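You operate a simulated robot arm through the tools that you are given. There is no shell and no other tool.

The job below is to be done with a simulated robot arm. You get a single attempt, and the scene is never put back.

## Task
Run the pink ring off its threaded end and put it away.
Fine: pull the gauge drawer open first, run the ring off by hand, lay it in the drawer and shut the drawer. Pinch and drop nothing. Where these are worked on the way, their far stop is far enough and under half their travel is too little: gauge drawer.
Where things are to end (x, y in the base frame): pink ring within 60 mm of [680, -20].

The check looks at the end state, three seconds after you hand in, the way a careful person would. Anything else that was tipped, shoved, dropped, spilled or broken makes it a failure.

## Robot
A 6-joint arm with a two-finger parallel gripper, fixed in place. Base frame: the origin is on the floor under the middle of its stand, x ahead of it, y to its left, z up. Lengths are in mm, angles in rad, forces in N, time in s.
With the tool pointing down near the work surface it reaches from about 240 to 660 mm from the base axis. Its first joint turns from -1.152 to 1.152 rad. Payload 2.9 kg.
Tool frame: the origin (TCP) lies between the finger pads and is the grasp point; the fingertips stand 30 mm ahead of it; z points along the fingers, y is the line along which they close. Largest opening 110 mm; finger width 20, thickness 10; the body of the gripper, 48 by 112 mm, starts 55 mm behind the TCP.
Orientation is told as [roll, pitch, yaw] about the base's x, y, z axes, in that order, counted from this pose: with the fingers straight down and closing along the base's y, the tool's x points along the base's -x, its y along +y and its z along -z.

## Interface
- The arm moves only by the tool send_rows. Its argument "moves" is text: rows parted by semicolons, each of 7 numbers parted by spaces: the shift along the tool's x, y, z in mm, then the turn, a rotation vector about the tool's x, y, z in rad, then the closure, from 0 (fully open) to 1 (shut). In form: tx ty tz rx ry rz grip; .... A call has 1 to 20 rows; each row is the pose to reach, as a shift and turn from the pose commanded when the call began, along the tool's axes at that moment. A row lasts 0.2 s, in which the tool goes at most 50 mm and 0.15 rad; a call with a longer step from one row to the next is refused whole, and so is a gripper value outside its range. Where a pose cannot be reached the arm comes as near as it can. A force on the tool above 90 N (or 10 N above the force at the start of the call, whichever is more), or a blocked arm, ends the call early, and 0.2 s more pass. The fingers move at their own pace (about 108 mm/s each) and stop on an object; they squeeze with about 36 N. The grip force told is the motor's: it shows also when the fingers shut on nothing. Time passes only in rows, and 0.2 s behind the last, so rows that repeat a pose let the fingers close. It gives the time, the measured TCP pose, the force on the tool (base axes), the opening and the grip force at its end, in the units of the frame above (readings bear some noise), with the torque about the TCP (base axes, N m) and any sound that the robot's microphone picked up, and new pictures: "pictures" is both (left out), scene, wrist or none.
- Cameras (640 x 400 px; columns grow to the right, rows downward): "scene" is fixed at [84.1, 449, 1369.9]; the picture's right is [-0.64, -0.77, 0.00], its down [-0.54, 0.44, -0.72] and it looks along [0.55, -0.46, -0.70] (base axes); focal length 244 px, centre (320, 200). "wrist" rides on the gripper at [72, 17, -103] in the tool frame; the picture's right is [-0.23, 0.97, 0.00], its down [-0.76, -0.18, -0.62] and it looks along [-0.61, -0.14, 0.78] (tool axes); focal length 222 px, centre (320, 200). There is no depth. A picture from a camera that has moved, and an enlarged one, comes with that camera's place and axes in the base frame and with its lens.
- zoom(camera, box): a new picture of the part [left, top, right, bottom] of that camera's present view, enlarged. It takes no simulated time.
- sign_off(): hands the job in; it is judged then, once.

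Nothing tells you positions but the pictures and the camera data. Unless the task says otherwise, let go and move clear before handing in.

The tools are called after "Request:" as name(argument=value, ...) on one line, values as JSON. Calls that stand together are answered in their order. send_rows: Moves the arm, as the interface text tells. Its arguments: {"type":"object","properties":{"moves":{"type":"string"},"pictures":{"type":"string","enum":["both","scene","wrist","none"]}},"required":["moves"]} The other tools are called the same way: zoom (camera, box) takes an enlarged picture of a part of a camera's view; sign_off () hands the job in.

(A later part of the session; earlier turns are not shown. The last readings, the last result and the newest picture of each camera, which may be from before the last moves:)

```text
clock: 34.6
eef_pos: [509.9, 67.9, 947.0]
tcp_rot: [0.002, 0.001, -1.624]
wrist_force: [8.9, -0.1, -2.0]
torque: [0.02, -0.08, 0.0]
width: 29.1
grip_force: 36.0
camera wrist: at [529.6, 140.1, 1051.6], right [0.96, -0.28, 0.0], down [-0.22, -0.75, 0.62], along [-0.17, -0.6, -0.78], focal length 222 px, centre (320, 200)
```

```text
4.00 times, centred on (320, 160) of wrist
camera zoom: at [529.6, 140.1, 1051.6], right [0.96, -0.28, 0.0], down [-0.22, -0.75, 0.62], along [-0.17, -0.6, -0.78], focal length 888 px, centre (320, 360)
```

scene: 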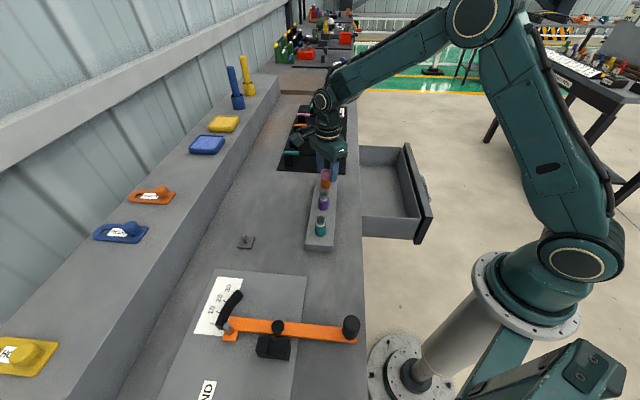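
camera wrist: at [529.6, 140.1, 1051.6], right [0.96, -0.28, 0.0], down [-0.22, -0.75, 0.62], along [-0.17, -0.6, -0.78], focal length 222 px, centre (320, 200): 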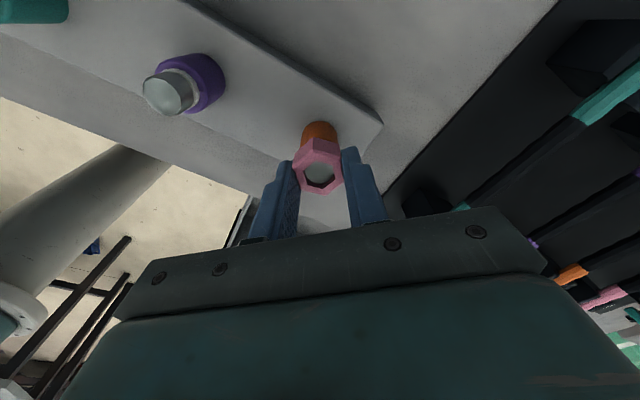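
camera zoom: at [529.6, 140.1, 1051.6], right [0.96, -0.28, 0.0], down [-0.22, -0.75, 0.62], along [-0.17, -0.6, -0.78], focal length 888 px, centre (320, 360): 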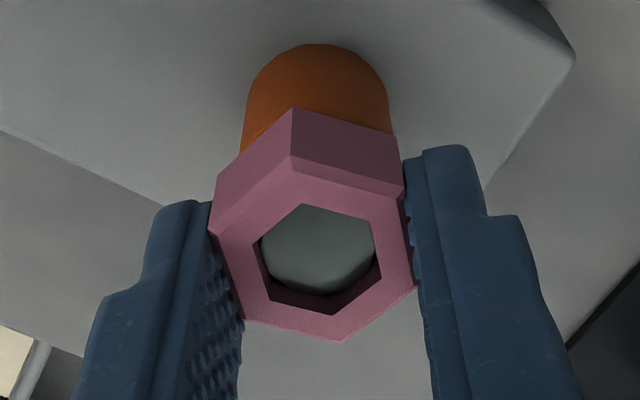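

The grip on the ring is good (29.1 mm, 36 N). I'll trim the centring slightly, then try a small counter-clockwise turn and read the torque.

Request:
send_rows(moves="0 0.7 0 0 0 0 0.8; 0 0.7 0 0 0 -0.1 0.8; 0 0.7 0 0 0 -0.2 0.8; 0 0.7 0 0 0 -0.3 0.8; 0 0.7 0 0 0 -0.4 0.8; 0 0.7 0 0 0 -0.52 0.8; 0 0.7 0 0 0 -0.52 0.8", pictures="wrist")

Request:
zoom(camera="wrist", box=[260, 110, 380, 210])

```text
clock: 36.2
eef_pos: [509.7, 68.8, 947.6]
tcp_rot: [0.003, -0.001, -1.102]
wrist_force: [1.4, -3.4, 18.2]
torque: [0.16, 0.26, 0.0]
width: 29.0
grip_force: 36.1
camera wrist: at [491.9, 141.1, 1051.6], right [0.97, 0.24, 0.0], down [0.18, -0.76, 0.62], along [0.15, -0.6, -0.78], focal length 222 px, centre (320, 200)
```

wrist: 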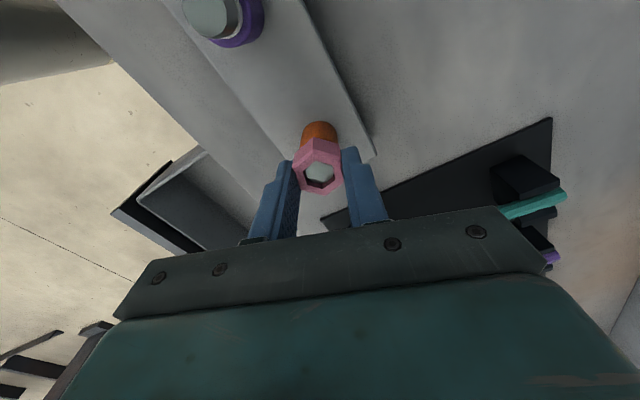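

```text
4.00 times, centred on (320, 160) of wrist
camera zoom: at [491.9, 141.1, 1051.6], right [0.97, 0.24, 0.0], down [0.18, -0.76, 0.62], along [0.15, -0.6, -0.78], focal length 888 px, centre (320, 360)
```

zoom: 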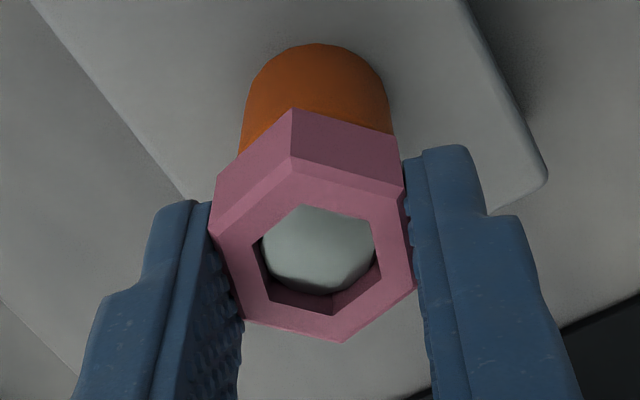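

The ring turns counter-clockwise freely with no torque and pushes the tool up, so it's unscrewing. I'll raise the tool slightly to relieve the lift force and measure the thread's rise.

Request:
send_rows(moves="0 0 -0.5 0 0 0 0.8; 0 0 -1.0 0 0 0 0.8; 0 0 -1.0 0 0 0 0.8", pictures="none")

```text
clock: 37.0
eef_pos: [509.4, 69.2, 947.3]
tcp_rot: [0.002, 0.0, -1.102]
wrist_force: [3.2, 2.4, 15.9]
torque: [0.06, -0.02, 0.0]
width: 29.0
grip_force: 35.6
```

The relief was small; I'll raise another 2 mm in small steps and read again.

Request:
send_rows(moves="0 0 -1 0 0 0 0.8; 0 0 -2 0 0 0 0.8; 0 0 -2 0 0 0 0.8", pictures="none")

```text
clock: 37.8
eef_pos: [510.0, 68.9, 947.4]
tcp_rot: [-0.003, 0.002, -1.103]
wrist_force: [15.7, 4.5, -19.0]
torque: [0.06, -0.5, -0.01]
width: 28.9
grip_force: 35.7
```

Now the tool is pulling up slightly (−19 N). I'll back off 1 mm and trim sideways so the ring sits unloaded.

Request:
send_rows(moves="0 0.5 0.5 0 0 0 0.8; -0.2 0.9 1.0 0 0 0 0.8; -0.2 0.9 1.0 0 0 0 0.8", pictures="none")

```text
clock: 38.6
eef_pos: [510.0, 68.7, 947.5]
tcp_rot: [-0.003, 0.002, -1.104]
wrist_force: [7.7, -0.5, -23.7]
torque: [-0.15, -0.35, 0.0]
width: 29.0
grip_force: 36.0
```

The readings seem to lag the commands. I'll hold still for a second and read the settled force.

Request:
send_rows(moves="0 0 0 0 0 0 0.8; 0 0 0 0 0 0 0.8; 0 0 0 0 0 0 0.8; 0 0 0 0 0 0 0.8", pictures="none")

```text
clock: 39.6
eef_pos: [509.9, 69.0, 947.7]
tcp_rot: [-0.002, 0.001, -1.102]
wrist_force: [-0.1, -4.1, -24.2]
torque: [-0.13, -0.15, 0.0]
width: 28.8
grip_force: 36.0
```

Static pull is about 24 N, mostly pad friction. I'll turn another 1 rad without lifting and watch how the axial force changes.

Request:
send_rows(moves="0 0 0 0 0 -0.12 0.8; 0 0 0 0 0 -0.24 0.8; 0 0 0 0 0 -0.36 0.8; 0 0 0 0 0 -0.48 0.8; 0 0 0 0 0 -0.6 0.8; 0 0 0 0 0 -0.72 0.8; 0 0 0 0 0 -0.84 0.8; 0 0 0 0 0 -1.0 0.8; 0 0 0 0 0 -1.0 0.8", pictures="both")

Request:
zoom(camera="wrist", box=[260, 110, 380, 210])

Request:
zoom(camera="scene", box=[290, 140, 360, 200])

```text
refused: row 8 steps farther than a row can; nothing moved
```

```text
4.00 times, centred on (320, 160) of wrist
camera zoom: at [492.9, 141.3, 1052.0], right [0.97, 0.24, 0.0], down [0.19, -0.76, 0.62], along [0.14, -0.61, -0.78], focal length 888 px, centre (320, 360)
```

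zoom: 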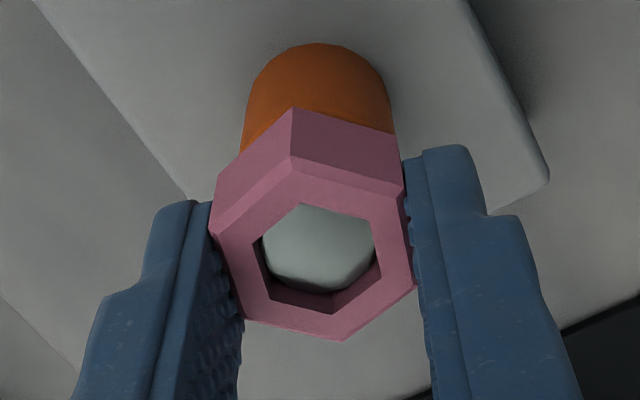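

```text
6.67 times, centred on (325, 170) of scene
camera zoom: at [84.5, 449.0, 1369.9], right [-0.64, -0.77, 0.0], down [-0.54, 0.44, -0.72], along [0.55, -0.46, -0.7], focal length 1628 px, centre (287, 400)
```

zoom: 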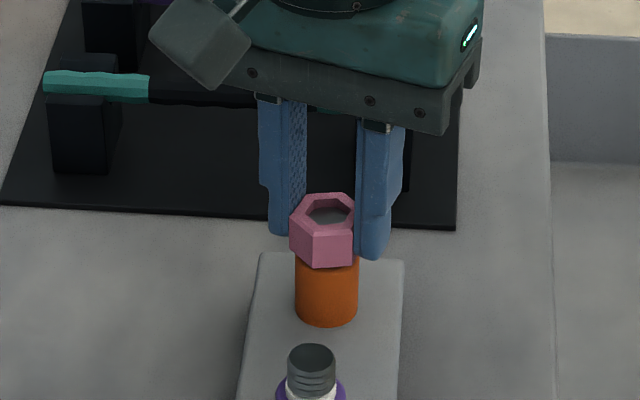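

One step was too big; nothing moved. Resending with even steps.

Request:
send_rows(moves="0 0 0 0 0 -0.125 0.8; 0 0 0 0 0 -0.25 0.8; 0 0 0 0 0 -0.375 0.8; 0 0 0 0 0 -0.5 0.8; 0 0 0 0 0 -0.625 0.8; 0 0 0 0 0 -0.75 0.8; 0 0 0 0 0 -0.875 0.8; 0 0 0 0 0 -1.0 0.8; 0 0 0 0 0 -1.0 0.8", pictures="both")

Request:
zoom(camera="wrist", box=[260, 110, 380, 210])

Request:
zoom(camera="scene", box=[290, 140, 360, 200])

```text
clock: 41.6
eef_pos: [511.7, 70.9, 947.6]
tcp_rot: [0.003, -0.002, -0.098]
wrist_force: [0.7, 12.1, -15.5]
torque: [0.2, 0.56, 0.01]
width: 28.7
grip_force: 35.8
camera wrist: at [440.2, 93.9, 1052.5], right [0.32, 0.95, 0.0], down [0.74, -0.25, 0.62], along [0.59, -0.2, -0.78], focal length 222 px, centre (320, 200)
```

scene: 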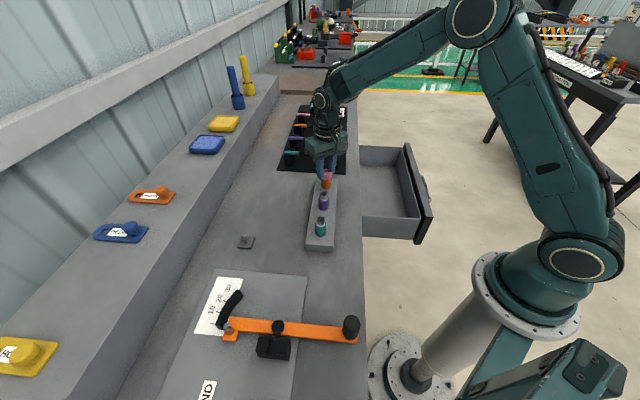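
wrist: 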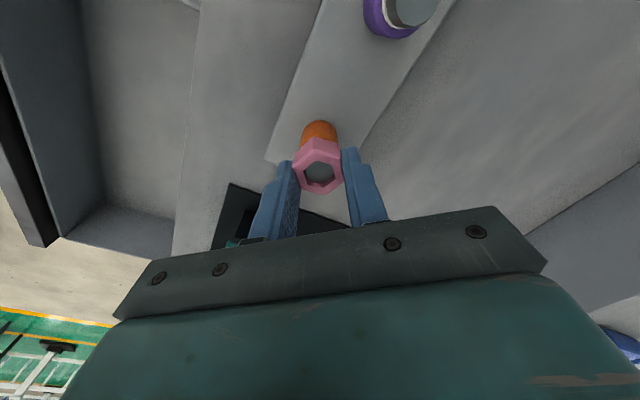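

```text
4.00 times, centred on (320, 160) of wrist
camera zoom: at [440.2, 93.9, 1052.5], right [0.32, 0.95, 0.0], down [0.74, -0.25, 0.62], along [0.59, -0.2, -0.78], focal length 888 px, centre (320, 360)
```

zoom: 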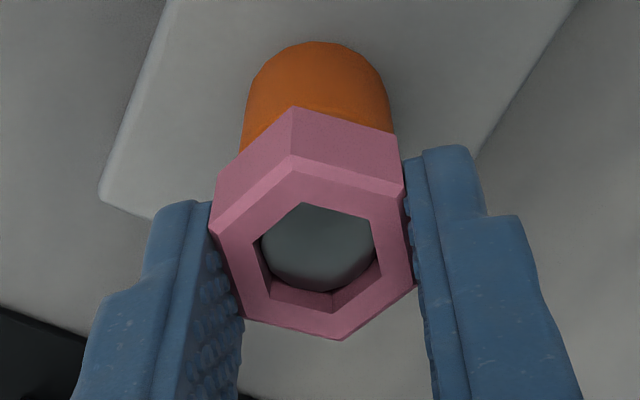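

```text
6.67 times, centred on (325, 170) of scene
camera zoom: at [84.4, 449.3, 1369.8], right [-0.64, -0.77, 0.0], down [-0.54, 0.44, -0.72], along [0.55, -0.46, -0.7], focal length 1628 px, centre (287, 400)
```

zoom: 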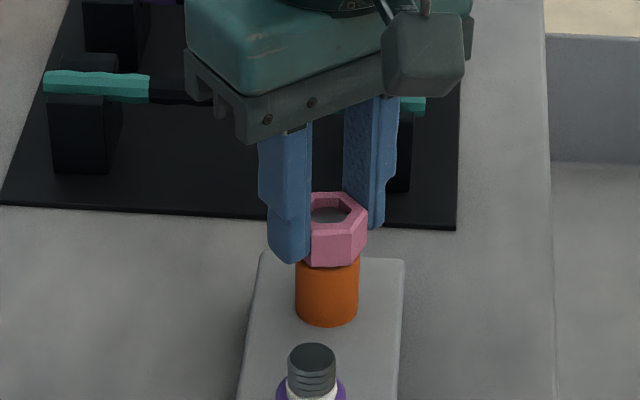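

The ring is rising about 0.5 mm per rad (roughly 3 mm per turn), steadily. I'll keep turning counter-clockwise, trimming a little sideways, to see how far the wrist goes.

Request:
send_rows(moves="0 0.4 0 0 0 -0.12 0.8; 0 0.8 0 0 0 -0.24 0.8; 0 0.8 0 0 0 -0.36 0.8; 0 0.8 0 0 0 -0.48 0.8; 0 0.8 0 0 0 -0.6 0.8; 0 0.8 0 0 0 -0.72 0.8; 0 0.8 0 0 0 -0.84 0.8; 0 0.8 0 0 0 -0.96 0.8; 0 0.8 0 0 0 -1.08 0.8; 0 0.8 0 0 0 -1.2 0.8; 0 0.8 0 0 0 -1.32 0.8; 0 0.8 0 0 0 -1.44 0.8; 0 0.8 0 0 0 -1.57 0.8; 0 0.8 0 0 0 -1.57 0.8", pictures="none")

```text
clock: 44.6
eef_pos: [508.9, 72.4, 948.8]
tcp_rot: [0.002, -0.004, 1.475]
wrist_force: [-21.8, 21.3, 15.3]
torque: [0.3, 0.47, -0.01]
width: 29.0
grip_force: 36.0
```

The readings show the ring axis at about (509.2, 70.4), some 2 mm off my tool centre, and a rise of roughly 0.7–0.9 mm per rad. I'll relieve the side load, release, and rise to check how far the wrist can turn.

Request:
send_rows(moves="-0.9 1.1 -0.4 0 0 0 0.8; -1.8 2.2 -0.8 0 0 0 0.8; -1.8 2.2 -0.8 0 0 0 0.8; -1.8 2.2 -0.8 0 0 0 0.7; -1.8 2.2 -0.8 0 0 0 0.55; -1.8 2.2 -0.8 0 0 0 0.55; -1.8 2.2 -0.8 0 0 0 0.55", pictures="wrist")

Request:
zoom(camera="wrist", box=[240, 100, 400, 220])

```text
clock: 46.2
eef_pos: [509.3, 72.7, 949.9]
tcp_rot: [0.0, -0.001, 1.467]
wrist_force: [0.7, 0.1, 0.0]
torque: [-0.01, -0.01, 0.0]
width: 49.4
grip_force: 0.1
camera wrist: at [484.6, 1.4, 1053.6], right [-0.94, 0.33, 0.0], down [0.26, 0.74, 0.62], along [0.2, 0.59, -0.78], focal length 222 px, centre (320, 200)
```

wrist: 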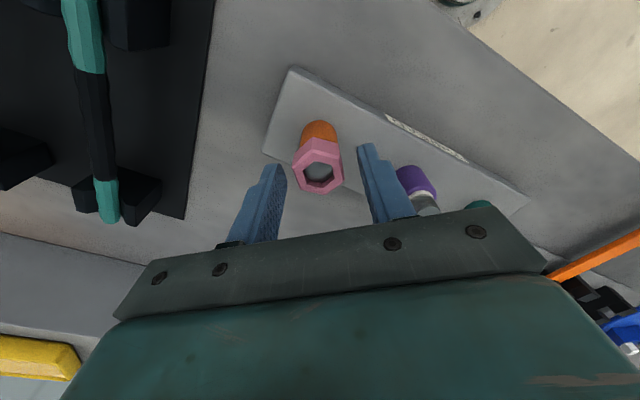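

```text
3.33 times, centred on (320, 160) of wrist
camera zoom: at [484.6, 1.4, 1053.6], right [-0.94, 0.33, 0.0], down [0.26, 0.74, 0.62], along [0.2, 0.59, -0.78], focal length 740 px, centre (320, 333)
```

zoom: 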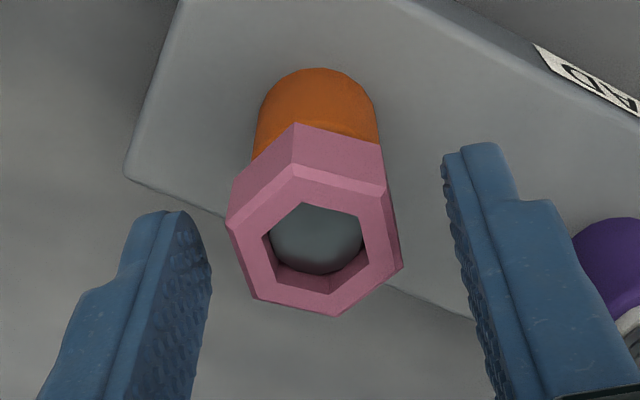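

The ring stayed put on its thread when released. I'll lift clear and test how far the wrist turns in the positive direction.

Request:
send_rows(moves="0 0 -15 0 0 0 0.55; 0 0 -30 0 0 0 0.55; 0 0 -40 0 0 0 0.55; 0 0 -40 0 0 -0.14 0.55; 0 0 -40 0 0 -0.28 0.55; 0 0 -40 0 0 -0.42 0.55; 0 0 -40 0 0 -0.56 0.55; 0 0 -40 0 0 -0.7 0.55; 0 0 -40 0 0 -0.84 0.55; 0 0 -40 0 0 -0.98 0.55; 0 0 -40 0 0 -1.12 0.55; 0 0 -40 0 0 -1.26 0.55; 0 0 -40 0 0 -1.4 0.55; 0 0 -40 0 0 -1.54 0.55; 0 0 -40 0 0 -1.54 0.55", pictures="none")

```text
clock: 49.4
eef_pos: [509.0, 72.3, 989.2]
tcp_rot: [-0.002, 0.002, 3.009]
wrist_force: [-0.6, -0.7, 0.4]
torque: [0.01, -0.02, 0.02]
width: 49.6
grip_force: 0.1
```

The wrist reaches +3.0 rad freely. Now I'll wind back the other way to find a start angle that gives the longest turn per grip.

Request:
send_rows(moves="0 0.5 0 0 0 0.145 0.55; 0 1 0 0 0 0.29 0.55; 0 1.5 0 0 0 0.435 0.55; 0 2.1 0 0 0 0.58 0.55; 0 2.1 0 0 0 0.725 0.55; 0 2.1 0 0 0 0.87 0.55; 0 2.1 0 0 0 1.015 0.55; 0 2.1 0 0 0 1.16 0.55; 0 2.1 0 0 0 1.305 0.55; 0 2.1 0 0 0 1.45 0.55; 0 2.1 0 0 0 1.595 0.55; 0 2.1 0 0 0 1.74 0.55; 0 2.1 0 0 0 1.885 0.55; 0 2.1 0 0 0 2.03 0.55; 0 2.1 0 0 0 2.175 0.55; 0 2.1 0 0 0 2.32 0.55; 0 2.1 0 0 0 2.465 0.55; 0 2.1 0 0 0 2.61 0.55; 0 2.1 0 0 0 2.755 0.55; 0 2.1 0 0 0 2.9 0.55", pictures="none")

Request:
send_rows(moves="0 0 0 0 0 0.145 0.55; 0 0 0 0 0 0.29 0.55; 0 0 0 0 0 0.435 0.55; 0 0 0 0 0 0.58 0.55; 0 0 0 0 0 0.725 0.55; 0 0 0 0 0 0.87 0.55; 0 0 0 0 0 1.015 0.55; 0 0 0 0 0 1.16 0.55; 0 0 0 0 0 1.305 0.55; 0 0 0 0 0 1.45 0.55; 0 0 0 0 0 1.595 0.55; 0 0 0 0 0 1.74 0.55; 0 0 0 0 0 1.885 0.55; 0 0 0 0 0 2.03 0.55; 0 0 0 0 0 2.175 0.55; 0 0 0 0 0 2.32 0.55; 0 0 0 0 0 2.465 0.55; 0 0 0 0 0 2.61 0.55; 0 0 0 0 0 2.72 0.55; 0 0 0 0 0 2.83 0.55", pictures="both")

```text
clock: 53.6
eef_pos: [508.8, 69.2, 988.6]
tcp_rot: [0.0, 0.0, 0.106]
wrist_force: [0.7, 1.3, 0.4]
torque: [0.02, 0.0, 0.04]
width: 49.5
grip_force: 0.1
```

```text
clock: 57.8
eef_pos: [507.6, 70.2, 989.1]
tcp_rot: [0.001, 0.0, -2.726]
wrist_force: [0.5, -0.6, -0.9]
torque: [0.0, 0.03, -0.01]
width: 49.7
grip_force: 0.0
camera wrist: at [581.7, 83.5, 1093.1], right [0.19, -0.98, 0.0], down [-0.77, -0.15, 0.62], along [-0.61, -0.12, -0.78], focal length 222 px, centre (320, 200)
```

scene: 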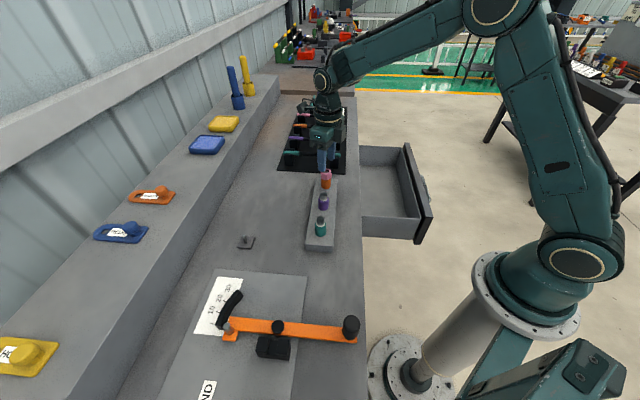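
wrist: 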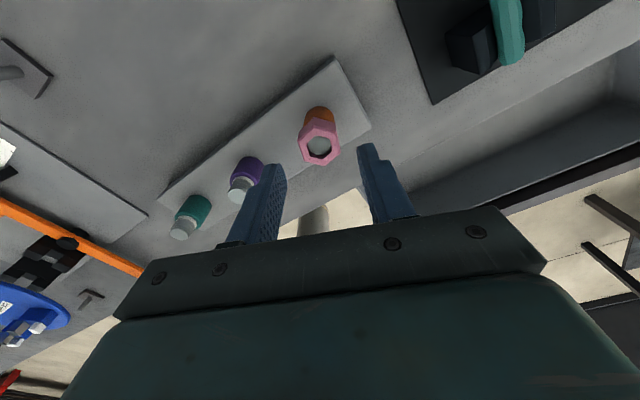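

The wrist covers at least −2.73 to +3.0 rad, so almost a full turn per grip. I'll check the ring's alignment in this view before descending.

Request:
zoom(camera="wrist", box=[260, 80, 380, 180])

Request:
zoom(camera="scene", box=[290, 140, 360, 200])

```text
4.00 times, centred on (320, 130) of wrist
camera zoom: at [581.7, 83.5, 1093.1], right [0.19, -0.98, 0.0], down [-0.77, -0.15, 0.62], along [-0.61, -0.12, -0.78], focal length 888 px, centre (320, 480)
```

zoom: 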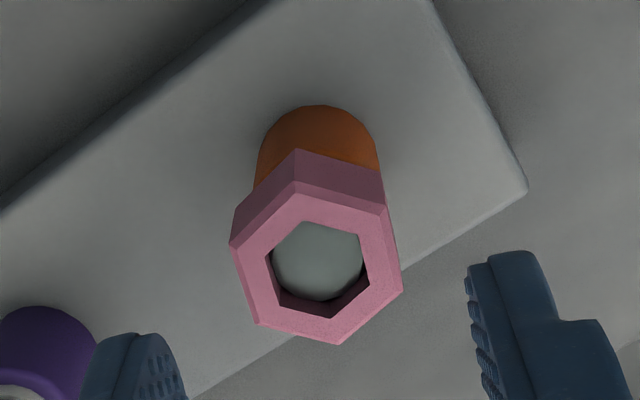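

```text
6.67 times, centred on (325, 170) of scene
camera zoom: at [84.1, 449.0, 1369.9], right [-0.64, -0.77, 0.0], down [-0.54, 0.44, -0.72], along [0.55, -0.46, -0.7], focal length 1628 px, centre (287, 400)
```

zoom: 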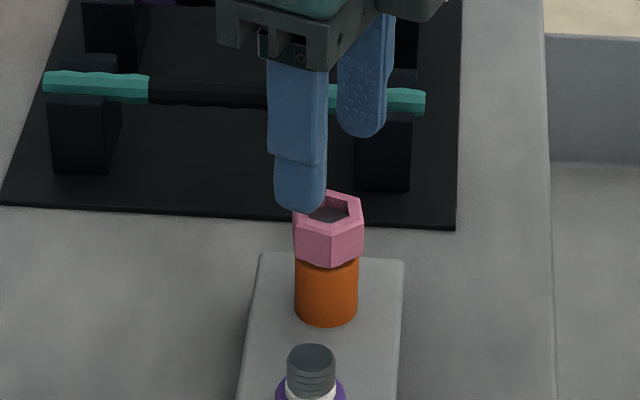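

Alignment looks right and the ring has risen a couple of millimetres. Descending to grip it again.

Request:
send_rows(moves="0 0 12 0 0 0 0.55; 0 0 24 0 0 0 0.55; 0 0 33 0 0 0 0.55; 0 0 39.5 0 0 0 0.55; 0 0 39.5 0 0 0 0.55; 0 0 39.5 0 0 0 0.68; 0 0 39.5 0 0 0 0.8; 0 0 39.5 0 0 0 0.8; 0 0 39.5 0 0 0 0.8", pictures="wrist")

Request:
zoom(camera="wrist", box=[260, 110, 380, 210])

```text
clock: 59.8
eef_pos: [509.3, 71.4, 948.8]
tcp_rot: [0.001, -0.001, -2.722]
wrist_force: [0.6, 1.5, -1.7]
torque: [-0.04, -0.05, 0.01]
width: 29.0
grip_force: 36.4
camera wrist: at [582.2, 84.3, 1053.4], right [0.19, -0.98, 0.0], down [-0.77, -0.15, 0.62], along [-0.61, -0.12, -0.78], focal length 222 px, centre (320, 200)
```

wrist: 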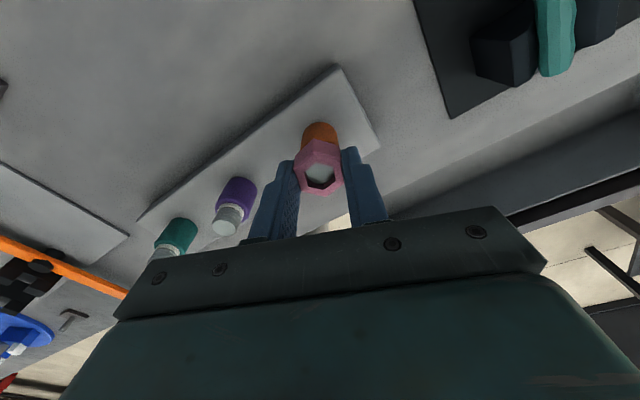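

```text
4.00 times, centred on (320, 160) of wrist
camera zoom: at [582.2, 84.3, 1053.4], right [0.19, -0.98, 0.0], down [-0.77, -0.15, 0.62], along [-0.61, -0.12, -0.78], focal length 888 px, centre (320, 360)
```

zoom: 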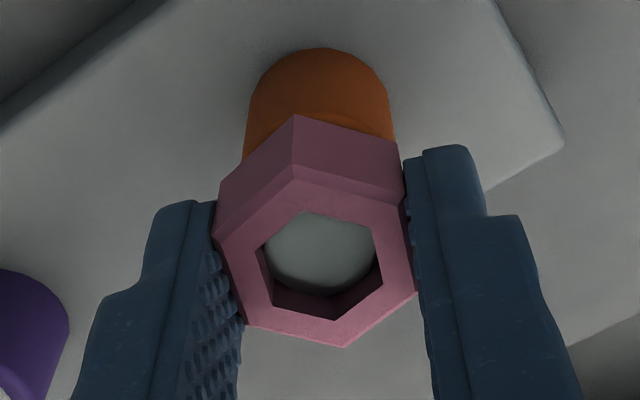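

The grip is centred with no load. Turning counter-clockwise 2.85 rad with a gradual 1.8 mm lift.

Request:
send_rows(moves="0 0 -0.09 0 0 -0.1425 0.8; 0 0 -0.18 0 0 -0.285 0.8; 0 0 -0.27 0 0 -0.4275 0.8; 0 0 -0.36 0 0 -0.57 0.8; 0 0 -0.45 0 0 -0.7125 0.8; 0 0 -0.54 0 0 -0.855 0.8; 0 0 -0.63 0 0 -0.9975 0.8; 0 0 -0.72 0 0 -1.14 0.8; 0 0 -0.81 0 0 -1.2825 0.8; 0 0 -0.9 0 0 -1.425 0.8; 0 0 -0.99 0 0 -1.5675 0.8; 0 0 -1.08 0 0 -1.71 0.8; 0 0 -1.17 0 0 -1.8525 0.8; 0 0 -1.26 0 0 -1.995 0.8; 0 0 -1.35 0 0 -2.1375 0.8; 0 0 -1.44 0 0 -2.28 0.8; 0 0 -1.53 0 0 -2.4225 0.8; 0 0 -1.62 0 0 -2.565 0.8; 0 0 -1.71 0 0 -2.7075 0.8; 0 0 -1.8 0 0 -2.85 0.8", pictures="wrist")

Request:
zoom(camera="wrist", box=[260, 110, 380, 210])

```text
clock: 64.0
eef_pos: [508.7, 69.1, 951.8]
tcp_rot: [0.0, 0.0, 0.13]
wrist_force: [-0.8, -0.6, -1.3]
torque: [0.02, 0.01, -0.02]
width: 29.0
grip_force: 36.0
camera wrist: at [435.2, 77.2, 1055.5], right [0.1, 0.99, 0.0], down [0.78, -0.08, 0.62], along [0.62, -0.06, -0.78], focal length 222 px, centre (320, 200)
```

wrist: 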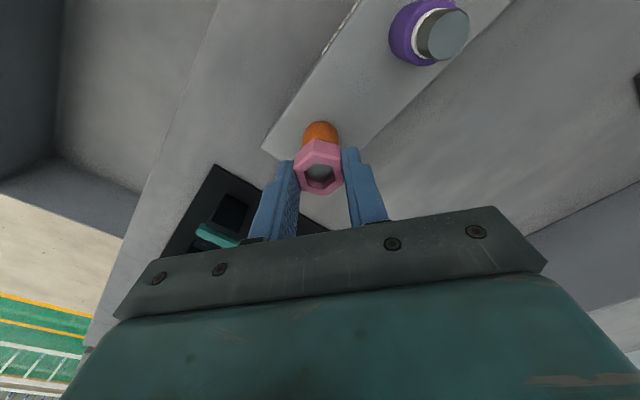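

```text
4.00 times, centred on (320, 160) of wrist
camera zoom: at [435.2, 77.2, 1055.5], right [0.1, 0.99, 0.0], down [0.78, -0.08, 0.62], along [0.62, -0.06, -0.78], focal length 888 px, centre (320, 360)
```

zoom: 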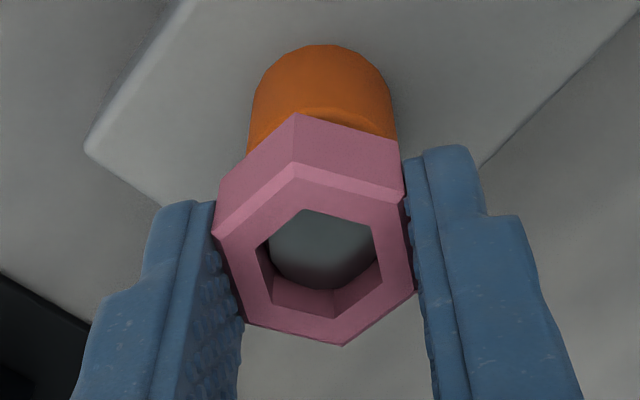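

Forces are near zero, so either the lift matches the pitch or the ring is already off. A small 1 mm lift will tell which.

Request:
send_rows(moves="0 0 -0.5 0 0 0 0.8; 0 0 -1.0 0 0 0 0.8; 0 0 -1.0 0 0 0 0.8", pictures="none")

Request:
zoom(camera="scene", box=[290, 140, 360, 200])

```text
clock: 64.8
eef_pos: [508.6, 69.1, 951.2]
tcp_rot: [0.0, 0.0, 0.127]
wrist_force: [0.1, -0.9, -0.4]
torque: [-0.03, -0.03, -0.03]
width: 29.2
grip_force: 36.1
```

```text
6.67 times, centred on (325, 170) of scene
camera zoom: at [84.1, 449.0, 1369.9], right [-0.64, -0.77, 0.0], down [-0.54, 0.44, -0.72], along [0.55, -0.46, -0.7], focal length 1628 px, centre (287, 400)
```

zoom: 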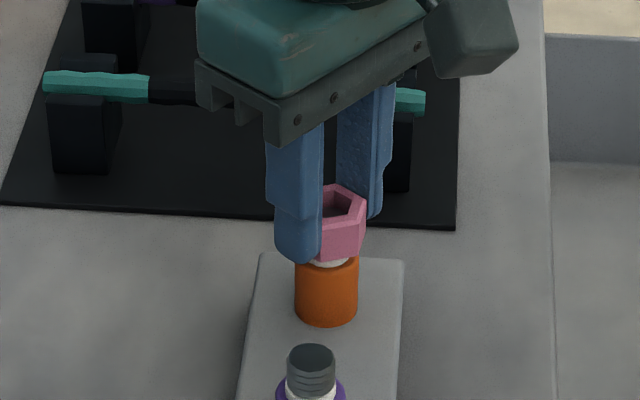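

No reaction at all: the ring appears to be off the thread and held by the fingers. I'll turn a bit more for safety, then lift a few millimetres while watching the force.

Request:
send_rows(moves="0 0 -0.1 0 0 -0.14 0.8; 0 0 -0.2 0 0 -0.28 0.8; 0 0 -0.3 0 0 -0.42 0.8; 0 0 -0.4 0 0 -0.56 0.8; 0 0 -0.5 0 0 -0.7 0.8; 0 0 -1.5 0 0 -0.8 0.8; 0 0 -2.5 0 0 -0.9 0.8; 0 0 -3.5 0 0 -0.9 0.8; 0 0 -3.5 0 0 -0.9 0.8", pictures="wrist")

Request:
zoom(camera="scene", box=[290, 140, 360, 200])

Request:
zoom(camera="wrist", box=[260, 110, 380, 210])

```text
clock: 66.8
eef_pos: [508.4, 70.6, 954.9]
tcp_rot: [-0.001, -0.002, 1.028]
wrist_force: [0.1, -0.5, -1.1]
torque: [0.02, 0.0, 0.02]
width: 29.1
grip_force: 36.2
camera wrist: at [457.3, 16.7, 1059.5], right [-0.72, 0.7, 0.0], down [0.55, 0.56, 0.62], along [0.44, 0.45, -0.78], focal length 222 px, centre (320, 200)
```

wrist: 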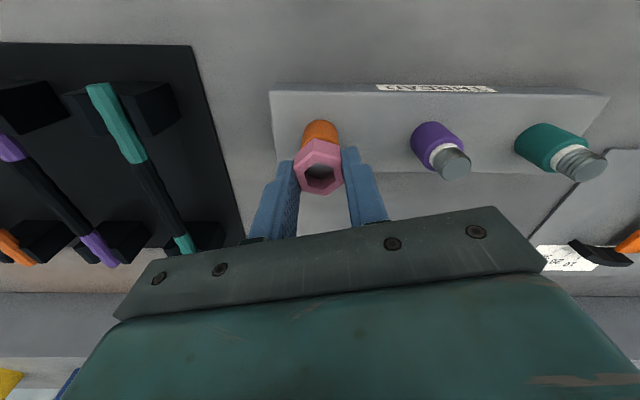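

```text
6.67 times, centred on (325, 170) of scene
camera zoom: at [84.1, 449.0, 1369.9], right [-0.64, -0.77, 0.0], down [-0.54, 0.44, -0.72], along [0.55, -0.46, -0.7], focal length 1628 px, centre (287, 400)
```

zoom: 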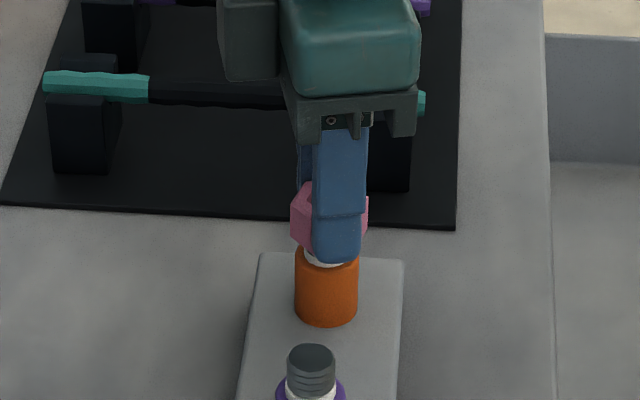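

```text
4.00 times, centred on (320, 160) of wrist
camera zoom: at [457.3, 16.7, 1059.5], right [-0.72, 0.7, 0.0], down [0.55, 0.56, 0.62], along [0.44, 0.45, -0.78], focal length 888 px, centre (320, 360)
```

zoom: 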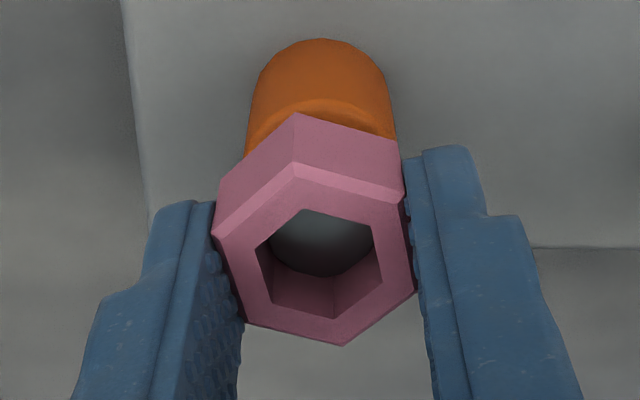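

The ring is free and rising with no resistance. I'll lift it straight off the stud slowly, then higher.

Request:
send_rows(moves="0 0 -4 0 0 0 0.8; 0 0 -8 0 0 0 0.8; 0 0 -12 0 0 0 0.8; 0 0 -17 0 0 0 0.8; 0 0 -22 0 0 0 0.8; 0 0 -28 0 0 0 0.8; 0 0 -35 0 0 0 0.8; 0 0 -45 0 0 0 0.8; 0 0 -55 0 0 0 0.8; 0 0 -65 0 0 0 0.8; 0 0 -65 0 0 0 0.8", pictures="both")

Request:
zoom(camera="wrist", box=[260, 80, 380, 200])

Request:
zoom(camera="scene", box=[290, 110, 360, 200])

```text
clock: 69.2
eef_pos: [508.2, 70.3, 1020.0]
tcp_rot: [0.0, -0.002, 1.025]
wrist_force: [0.1, -0.4, -0.3]
torque: [-0.03, -0.03, 0.01]
width: 29.1
grip_force: 35.6
camera wrist: at [456.6, 16.9, 1124.6], right [-0.72, 0.7, 0.0], down [0.55, 0.56, 0.62], along [0.44, 0.45, -0.78], focal length 222 px, centre (320, 200)
```

scene: 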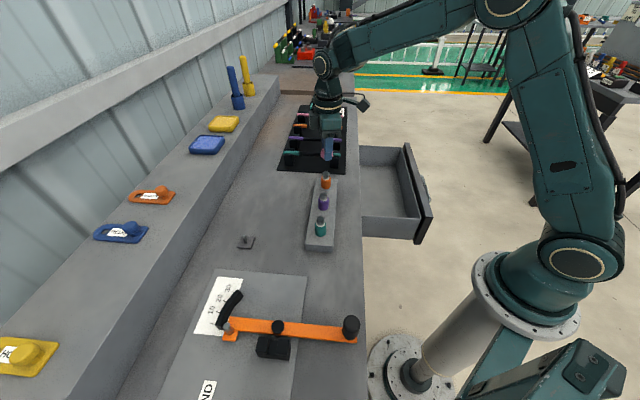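
wrist: 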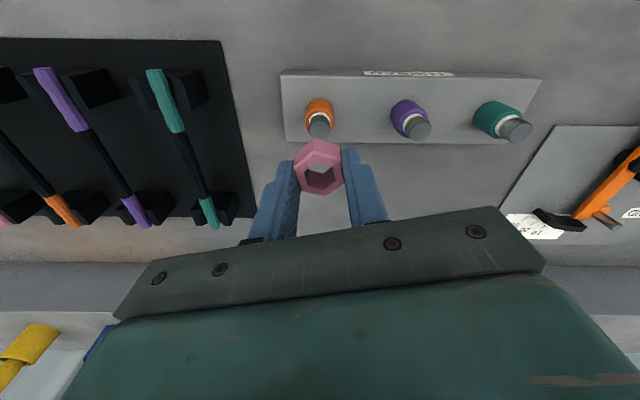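

```text
3.33 times, centred on (320, 140) of wrist
camera zoom: at [456.6, 16.9, 1124.6], right [-0.72, 0.7, 0.0], down [0.55, 0.56, 0.62], along [0.44, 0.45, -0.78], focal length 740 px, centre (320, 400)
```

zoom: 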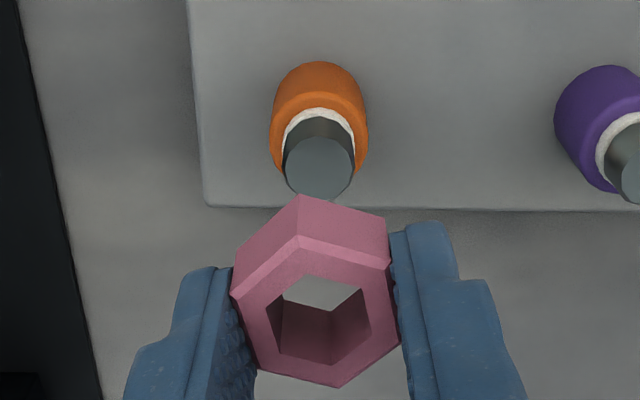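

```text
4.44 times, centred on (325, 155) of scene
camera zoom: at [84.1, 449.0, 1369.9], right [-0.64, -0.77, 0.0], down [-0.54, 0.44, -0.72], along [0.55, -0.46, -0.7], focal length 1085 px, centre (298, 400)
```

zoom: 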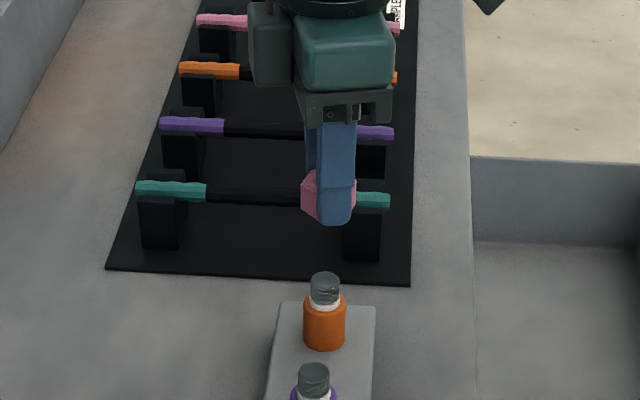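

The ring is off its stud and firmly held. I'll carry it high over to the open drawer, turning the gripper square to it, and look inside.

Request:
send_rows(moves="12 -7.6 0 0 0 0.02 0.8; 36 -22.8 0 0 0 0.05 0.8; 62 -39.3 0 0 0 0.08 0.8; 88 -55.8 0 0 0 0.11 0.8; 114 -72.3 0 0 0 0.14 0.8; 140 -88.8 0 0 0 0.17 0.8; 166 -105.3 0 0 0 0.2 0.8; 190 -120.5 0 0 0 0.22 0.8; 208 -132 0 0 0 0.24 0.8; 217.1 -137.7 0 0 0 0.24 0.8; 217.1 -137.7 0 0 0 0.24 0.8", pictures="both")

Request:
zoom(camera="scene", box=[320, 110, 460, 250])

```text
clock: 71.6
eef_pos: [514.9, -187.1, 1020.1]
tcp_rot: [0.0, -0.001, 0.786]
wrist_force: [0.5, 0.2, -1.0]
torque: [0.03, -0.02, -0.02]
width: 29.1
grip_force: 36.2
camera wrist: at [451.6, -226.3, 1124.5], right [-0.53, 0.85, 0.0], down [0.66, 0.41, 0.62], along [0.53, 0.33, -0.78], focal length 222 px, centre (320, 200)
```

scene: 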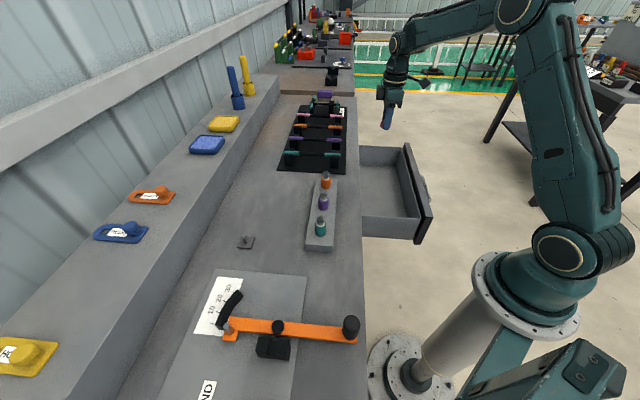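
wrist: 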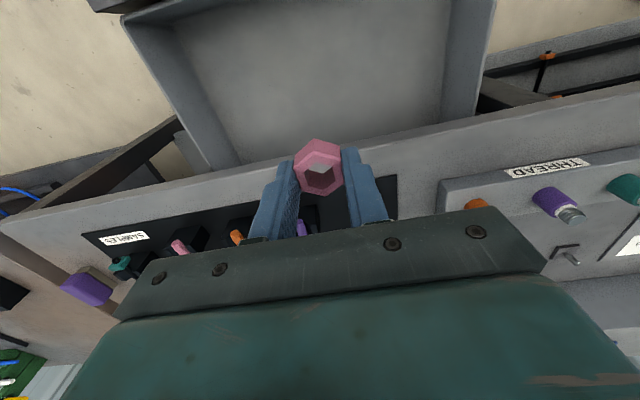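

```text
2.86 times, centred on (390, 180) of scene
camera zoom: at [84.1, 449.0, 1369.9], right [-0.64, -0.77, 0.0], down [-0.54, 0.44, -0.72], along [0.55, -0.46, -0.7], focal length 698 px, centre (120, 257)
```

zoom: 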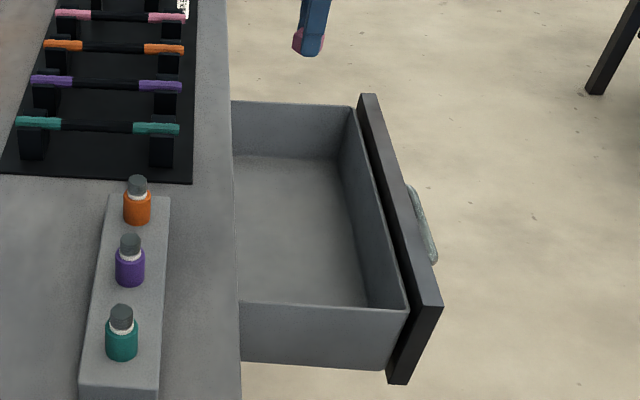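

The drawer is empty and the ring is above it. I'll zoom in on the drawer interior to find its floor level and walls.

Request:
zoom(camera="wrist", box=[100, 0, 520, 230])

```text
1.52 times, centred on (310, 115) of wrist
camera zoom: at [451.6, -226.3, 1124.5], right [-0.53, 0.85, 0.0], down [0.66, 0.41, 0.62], along [0.53, 0.33, -0.78], focal length 338 px, centre (335, 330)
```

zoom: 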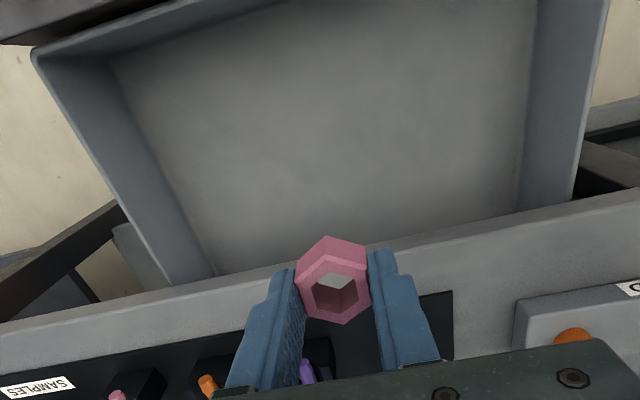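

Triangulating, the drawer floor is at about z = 693, the walls top out near 782, and the spot below the ring corresponds to the target once shut. I'll lower the ring into the drawer, stopping well above the floor first.

Request:
send_rows(moves="0 0 30 0 0 0 0.8; 0 0 65 0 0 0 0.8; 0 0 100 0 0 0 0.8; 0 0 135 0 0 0 0.8; 0 0 170 0 0 0 0.8; 0 0 200 0 0 0 0.8; 0 0 225 0 0 0 0.8; 0 0 245 0 0 0 0.8; 0 0 260 0 0 0 0.8; 0 0 260 0 0 0 0.8", pictures="both")

Request:
zoom(camera="wrist", box=[200, 60, 440, 220])

Request:
zoom(camera="scene", box=[340, 110, 460, 250])

```text
clock: 73.8
eef_pos: [513.4, -187.4, 762.3]
tcp_rot: [0.0, -0.001, 0.787]
wrist_force: [0.0, 0.0, 0.4]
torque: [0.02, -0.02, -0.03]
width: 29.2
grip_force: 35.4
camera wrist: at [451.8, -227.5, 865.6], right [-0.53, 0.85, 0.0], down [0.66, 0.41, 0.62], along [0.53, 0.33, -0.78], focal length 222 px, centre (320, 200)
```

scene: 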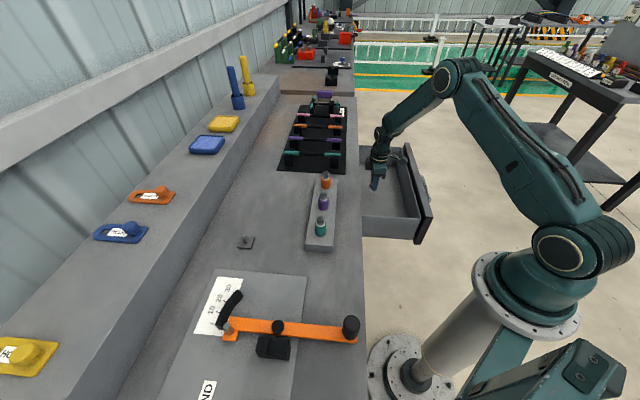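
wrist: 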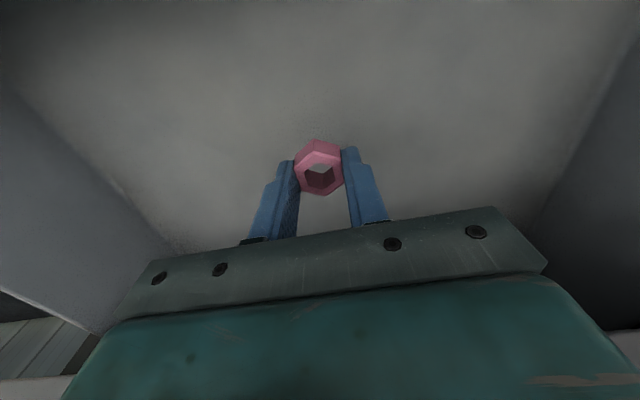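

```text
2.50 times, centred on (320, 140) of wrist
camera zoom: at [451.8, -227.5, 865.6], right [-0.53, 0.85, 0.0], down [0.66, 0.41, 0.62], along [0.53, 0.33, -0.78], focal length 555 px, centre (320, 350)
```

zoom: 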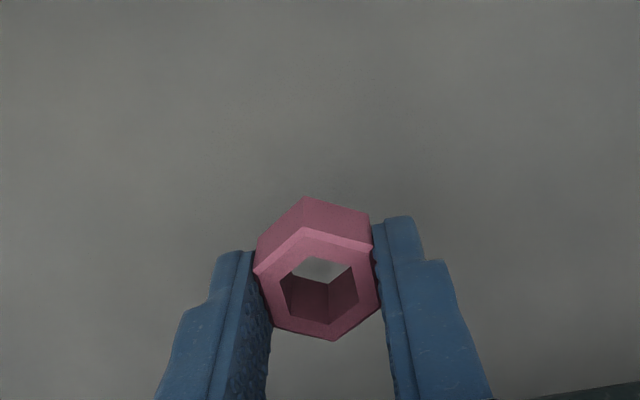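

```text
2.86 times, centred on (400, 180) of scene
camera zoom: at [84.1, 449.0, 1369.9], right [-0.64, -0.77, 0.0], down [-0.54, 0.44, -0.72], along [0.55, -0.46, -0.7], focal length 698 px, centre (91, 257)
```

zoom: 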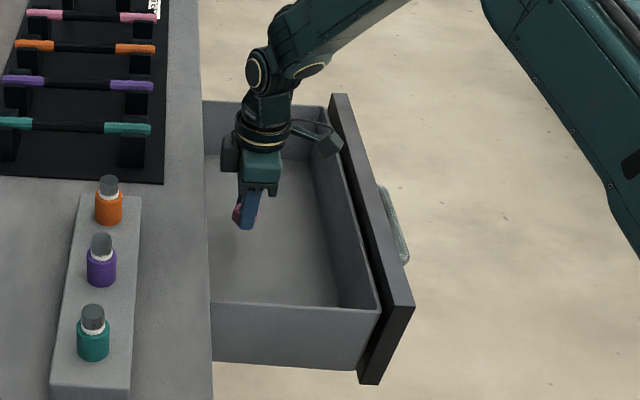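

The ring hangs in the middle of the drawer with free floor below. Lowering further in stages to meet the floor gently.

Request:
send_rows(moves="0 0 8 0 0 0 0.8; 0 0 15 0 0 0 0.8; 0 0 21 0 0 0 0.8; 0 0 26 0 0 0 0.8; 0 0 26 0 0 0 0.8", pictures="both")

Request:
zoom(camera="wrist", box=[200, 60, 440, 220])

Request:
zoom(camera="scene", box=[360, 150, 420, 210])

```text
clock: 75.0
eef_pos: [515.3, -187.0, 735.1]
tcp_rot: [0.0, -0.004, 0.787]
wrist_force: [0.1, 0.2, -1.2]
torque: [0.02, 0.03, 0.05]
width: 28.9
grip_force: 36.2
camera wrist: at [452.4, -226.4, 839.1], right [-0.53, 0.85, 0.0], down [0.66, 0.41, 0.62], along [0.53, 0.33, -0.78], focal length 222 px, centre (320, 200)
```

scene: 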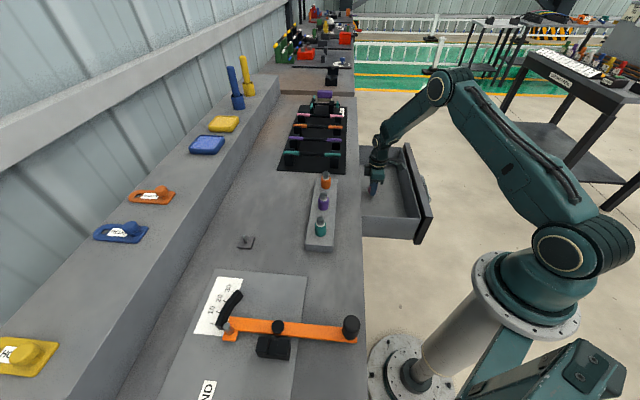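
wrist: 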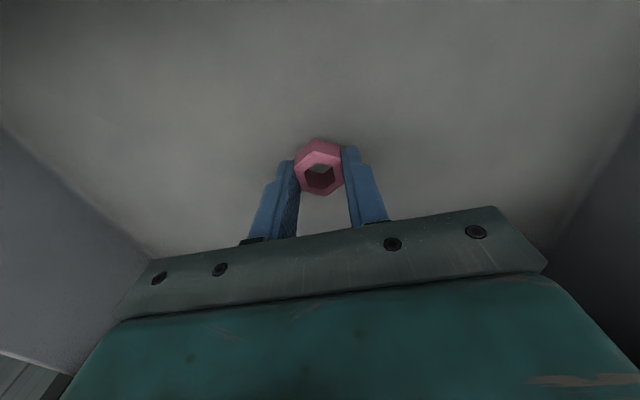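

```text
2.50 times, centred on (320, 140) of wrist
camera zoom: at [452.4, -226.4, 839.1], right [-0.53, 0.85, 0.0], down [0.66, 0.41, 0.62], along [0.53, 0.33, -0.78], focal length 555 px, centre (320, 350)
```

zoom: 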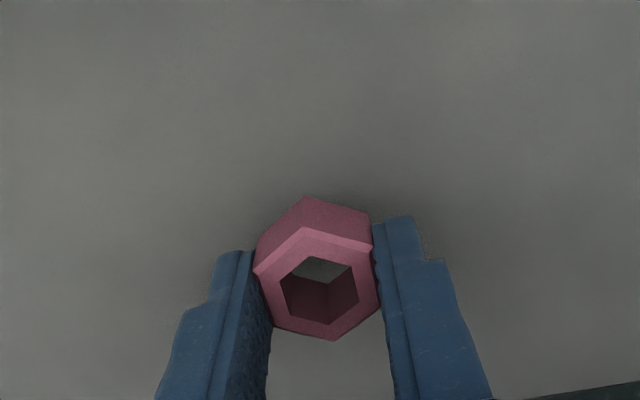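

```text
6.67 times, centred on (390, 180) of scene
camera zoom: at [84.1, 449.0, 1369.9], right [-0.64, -0.77, 0.0], down [-0.54, 0.44, -0.72], along [0.55, -0.46, -0.7], focal length 1628 px, centre (-147, 333)
```

zoom: 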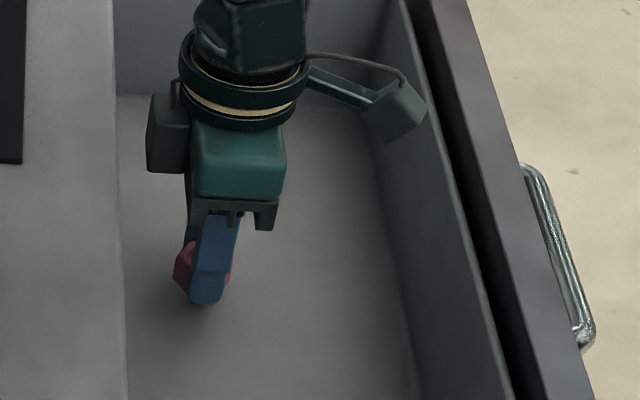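

Still no contact. I'll go down 4 mm at a time in 1 mm rows, checking force.

Request:
send_rows(moves="0 0 1 0 0 0 0.8; 0 0 2 0 0 0 0.8; 0 0 3 0 0 0 0.8; 0 0 4 0 0 0 0.8", pictures="none")

```text
clock: 76.0
eef_pos: [515.1, -186.4, 729.2]
tcp_rot: [-0.002, -0.001, 0.786]
wrist_force: [-0.3, 0.7, -0.3]
torque: [-0.01, 0.01, 0.02]
width: 29.4
grip_force: 35.7
```

Request:
send_rows(moves="0 0 1 0 0 0 0.8; 0 0 2 0 0 0 0.8; 0 0 3 0 0 0 0.8", pictures="none")

```text
clock: 76.8
eef_pos: [514.9, -186.4, 727.4]
tcp_rot: [0.001, -0.001, 0.788]
wrist_force: [0.0, 0.5, -0.7]
torque: [0.0, 0.03, -0.02]
width: 28.9
grip_force: 36.0
```

No contact yet at about z = 727. I'll keep stepping down in small increments.

Request:
send_rows(moves="0 0 1 0 0 0 0.8; 0 0 2 0 0 0 0.8; 0 0 3 0 0 0 0.8", pictures="wrist")

Request:
zoom(camera="scene", box=[360, 150, 420, 210])

Request:
zoom(camera="wrist", box=[200, 60, 440, 220])

```text
clock: 77.6
eef_pos: [514.8, -186.5, 724.6]
tcp_rot: [-0.001, -0.002, 0.786]
wrist_force: [0.0, 0.2, -1.6]
torque: [-0.02, 0.01, 0.02]
width: 29.2
grip_force: 35.7
camera wrist: at [451.3, -226.0, 828.5], right [-0.53, 0.85, 0.0], down [0.66, 0.41, 0.62], along [0.53, 0.33, -0.78], focal length 222 px, centre (320, 200)
```

wrist: 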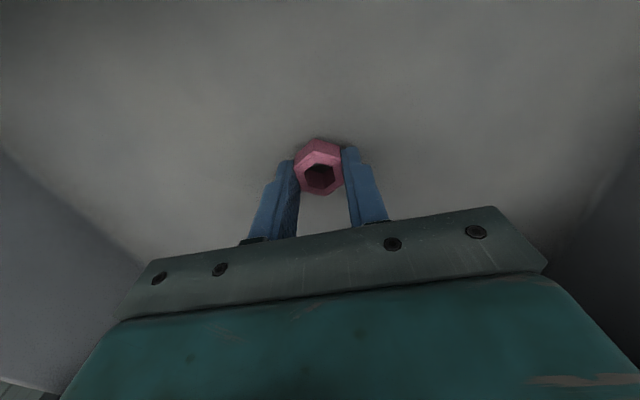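

```text
6.67 times, centred on (390, 180) of scene
camera zoom: at [84.1, 449.0, 1369.9], right [-0.64, -0.77, 0.0], down [-0.54, 0.44, -0.72], along [0.55, -0.46, -0.7], focal length 1628 px, centre (-147, 333)
```

zoom: 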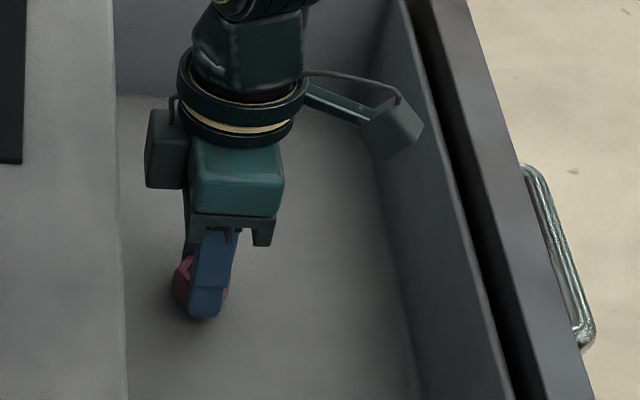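

```text
2.50 times, centred on (320, 140) of wrist
camera zoom: at [451.3, -226.0, 828.5], right [-0.53, 0.85, 0.0], down [0.66, 0.41, 0.62], along [0.53, 0.33, -0.78], focal length 555 px, centre (320, 350)
```

zoom: 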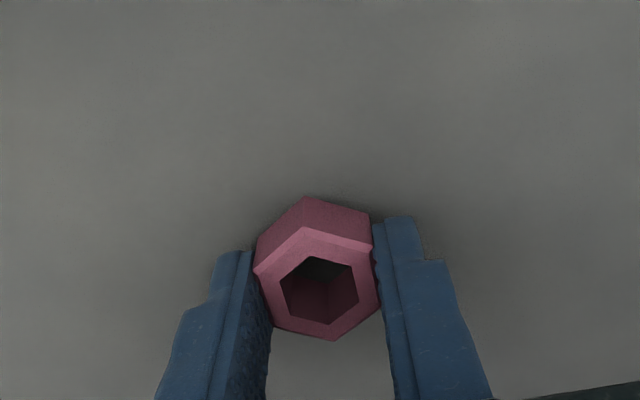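

The contact shadow is tightening, so the floor is close. Continuing with 2 mm steps.

Request:
send_rows(moves="0 0 1 0 0 0 0.8; 0 0 2 0 0 0 0.8", pictures="none")

```text
clock: 78.2
eef_pos: [514.0, -185.8, 722.0]
tcp_rot: [0.0, -0.002, 0.788]
wrist_force: [0.3, 0.0, -0.8]
torque: [0.0, 0.0, 0.0]
width: 29.0
grip_force: 35.9
```

Request:
send_rows(moves="0 0 1 0 0 0 0.8; 0 0 2 0 0 0 0.8", pictures="none")

```text
clock: 78.8
eef_pos: [514.4, -186.0, 721.0]
tcp_rot: [0.001, -0.002, 0.788]
wrist_force: [0.8, -0.6, -1.5]
torque: [-0.02, -0.01, -0.01]
width: 29.0
grip_force: 35.8
```

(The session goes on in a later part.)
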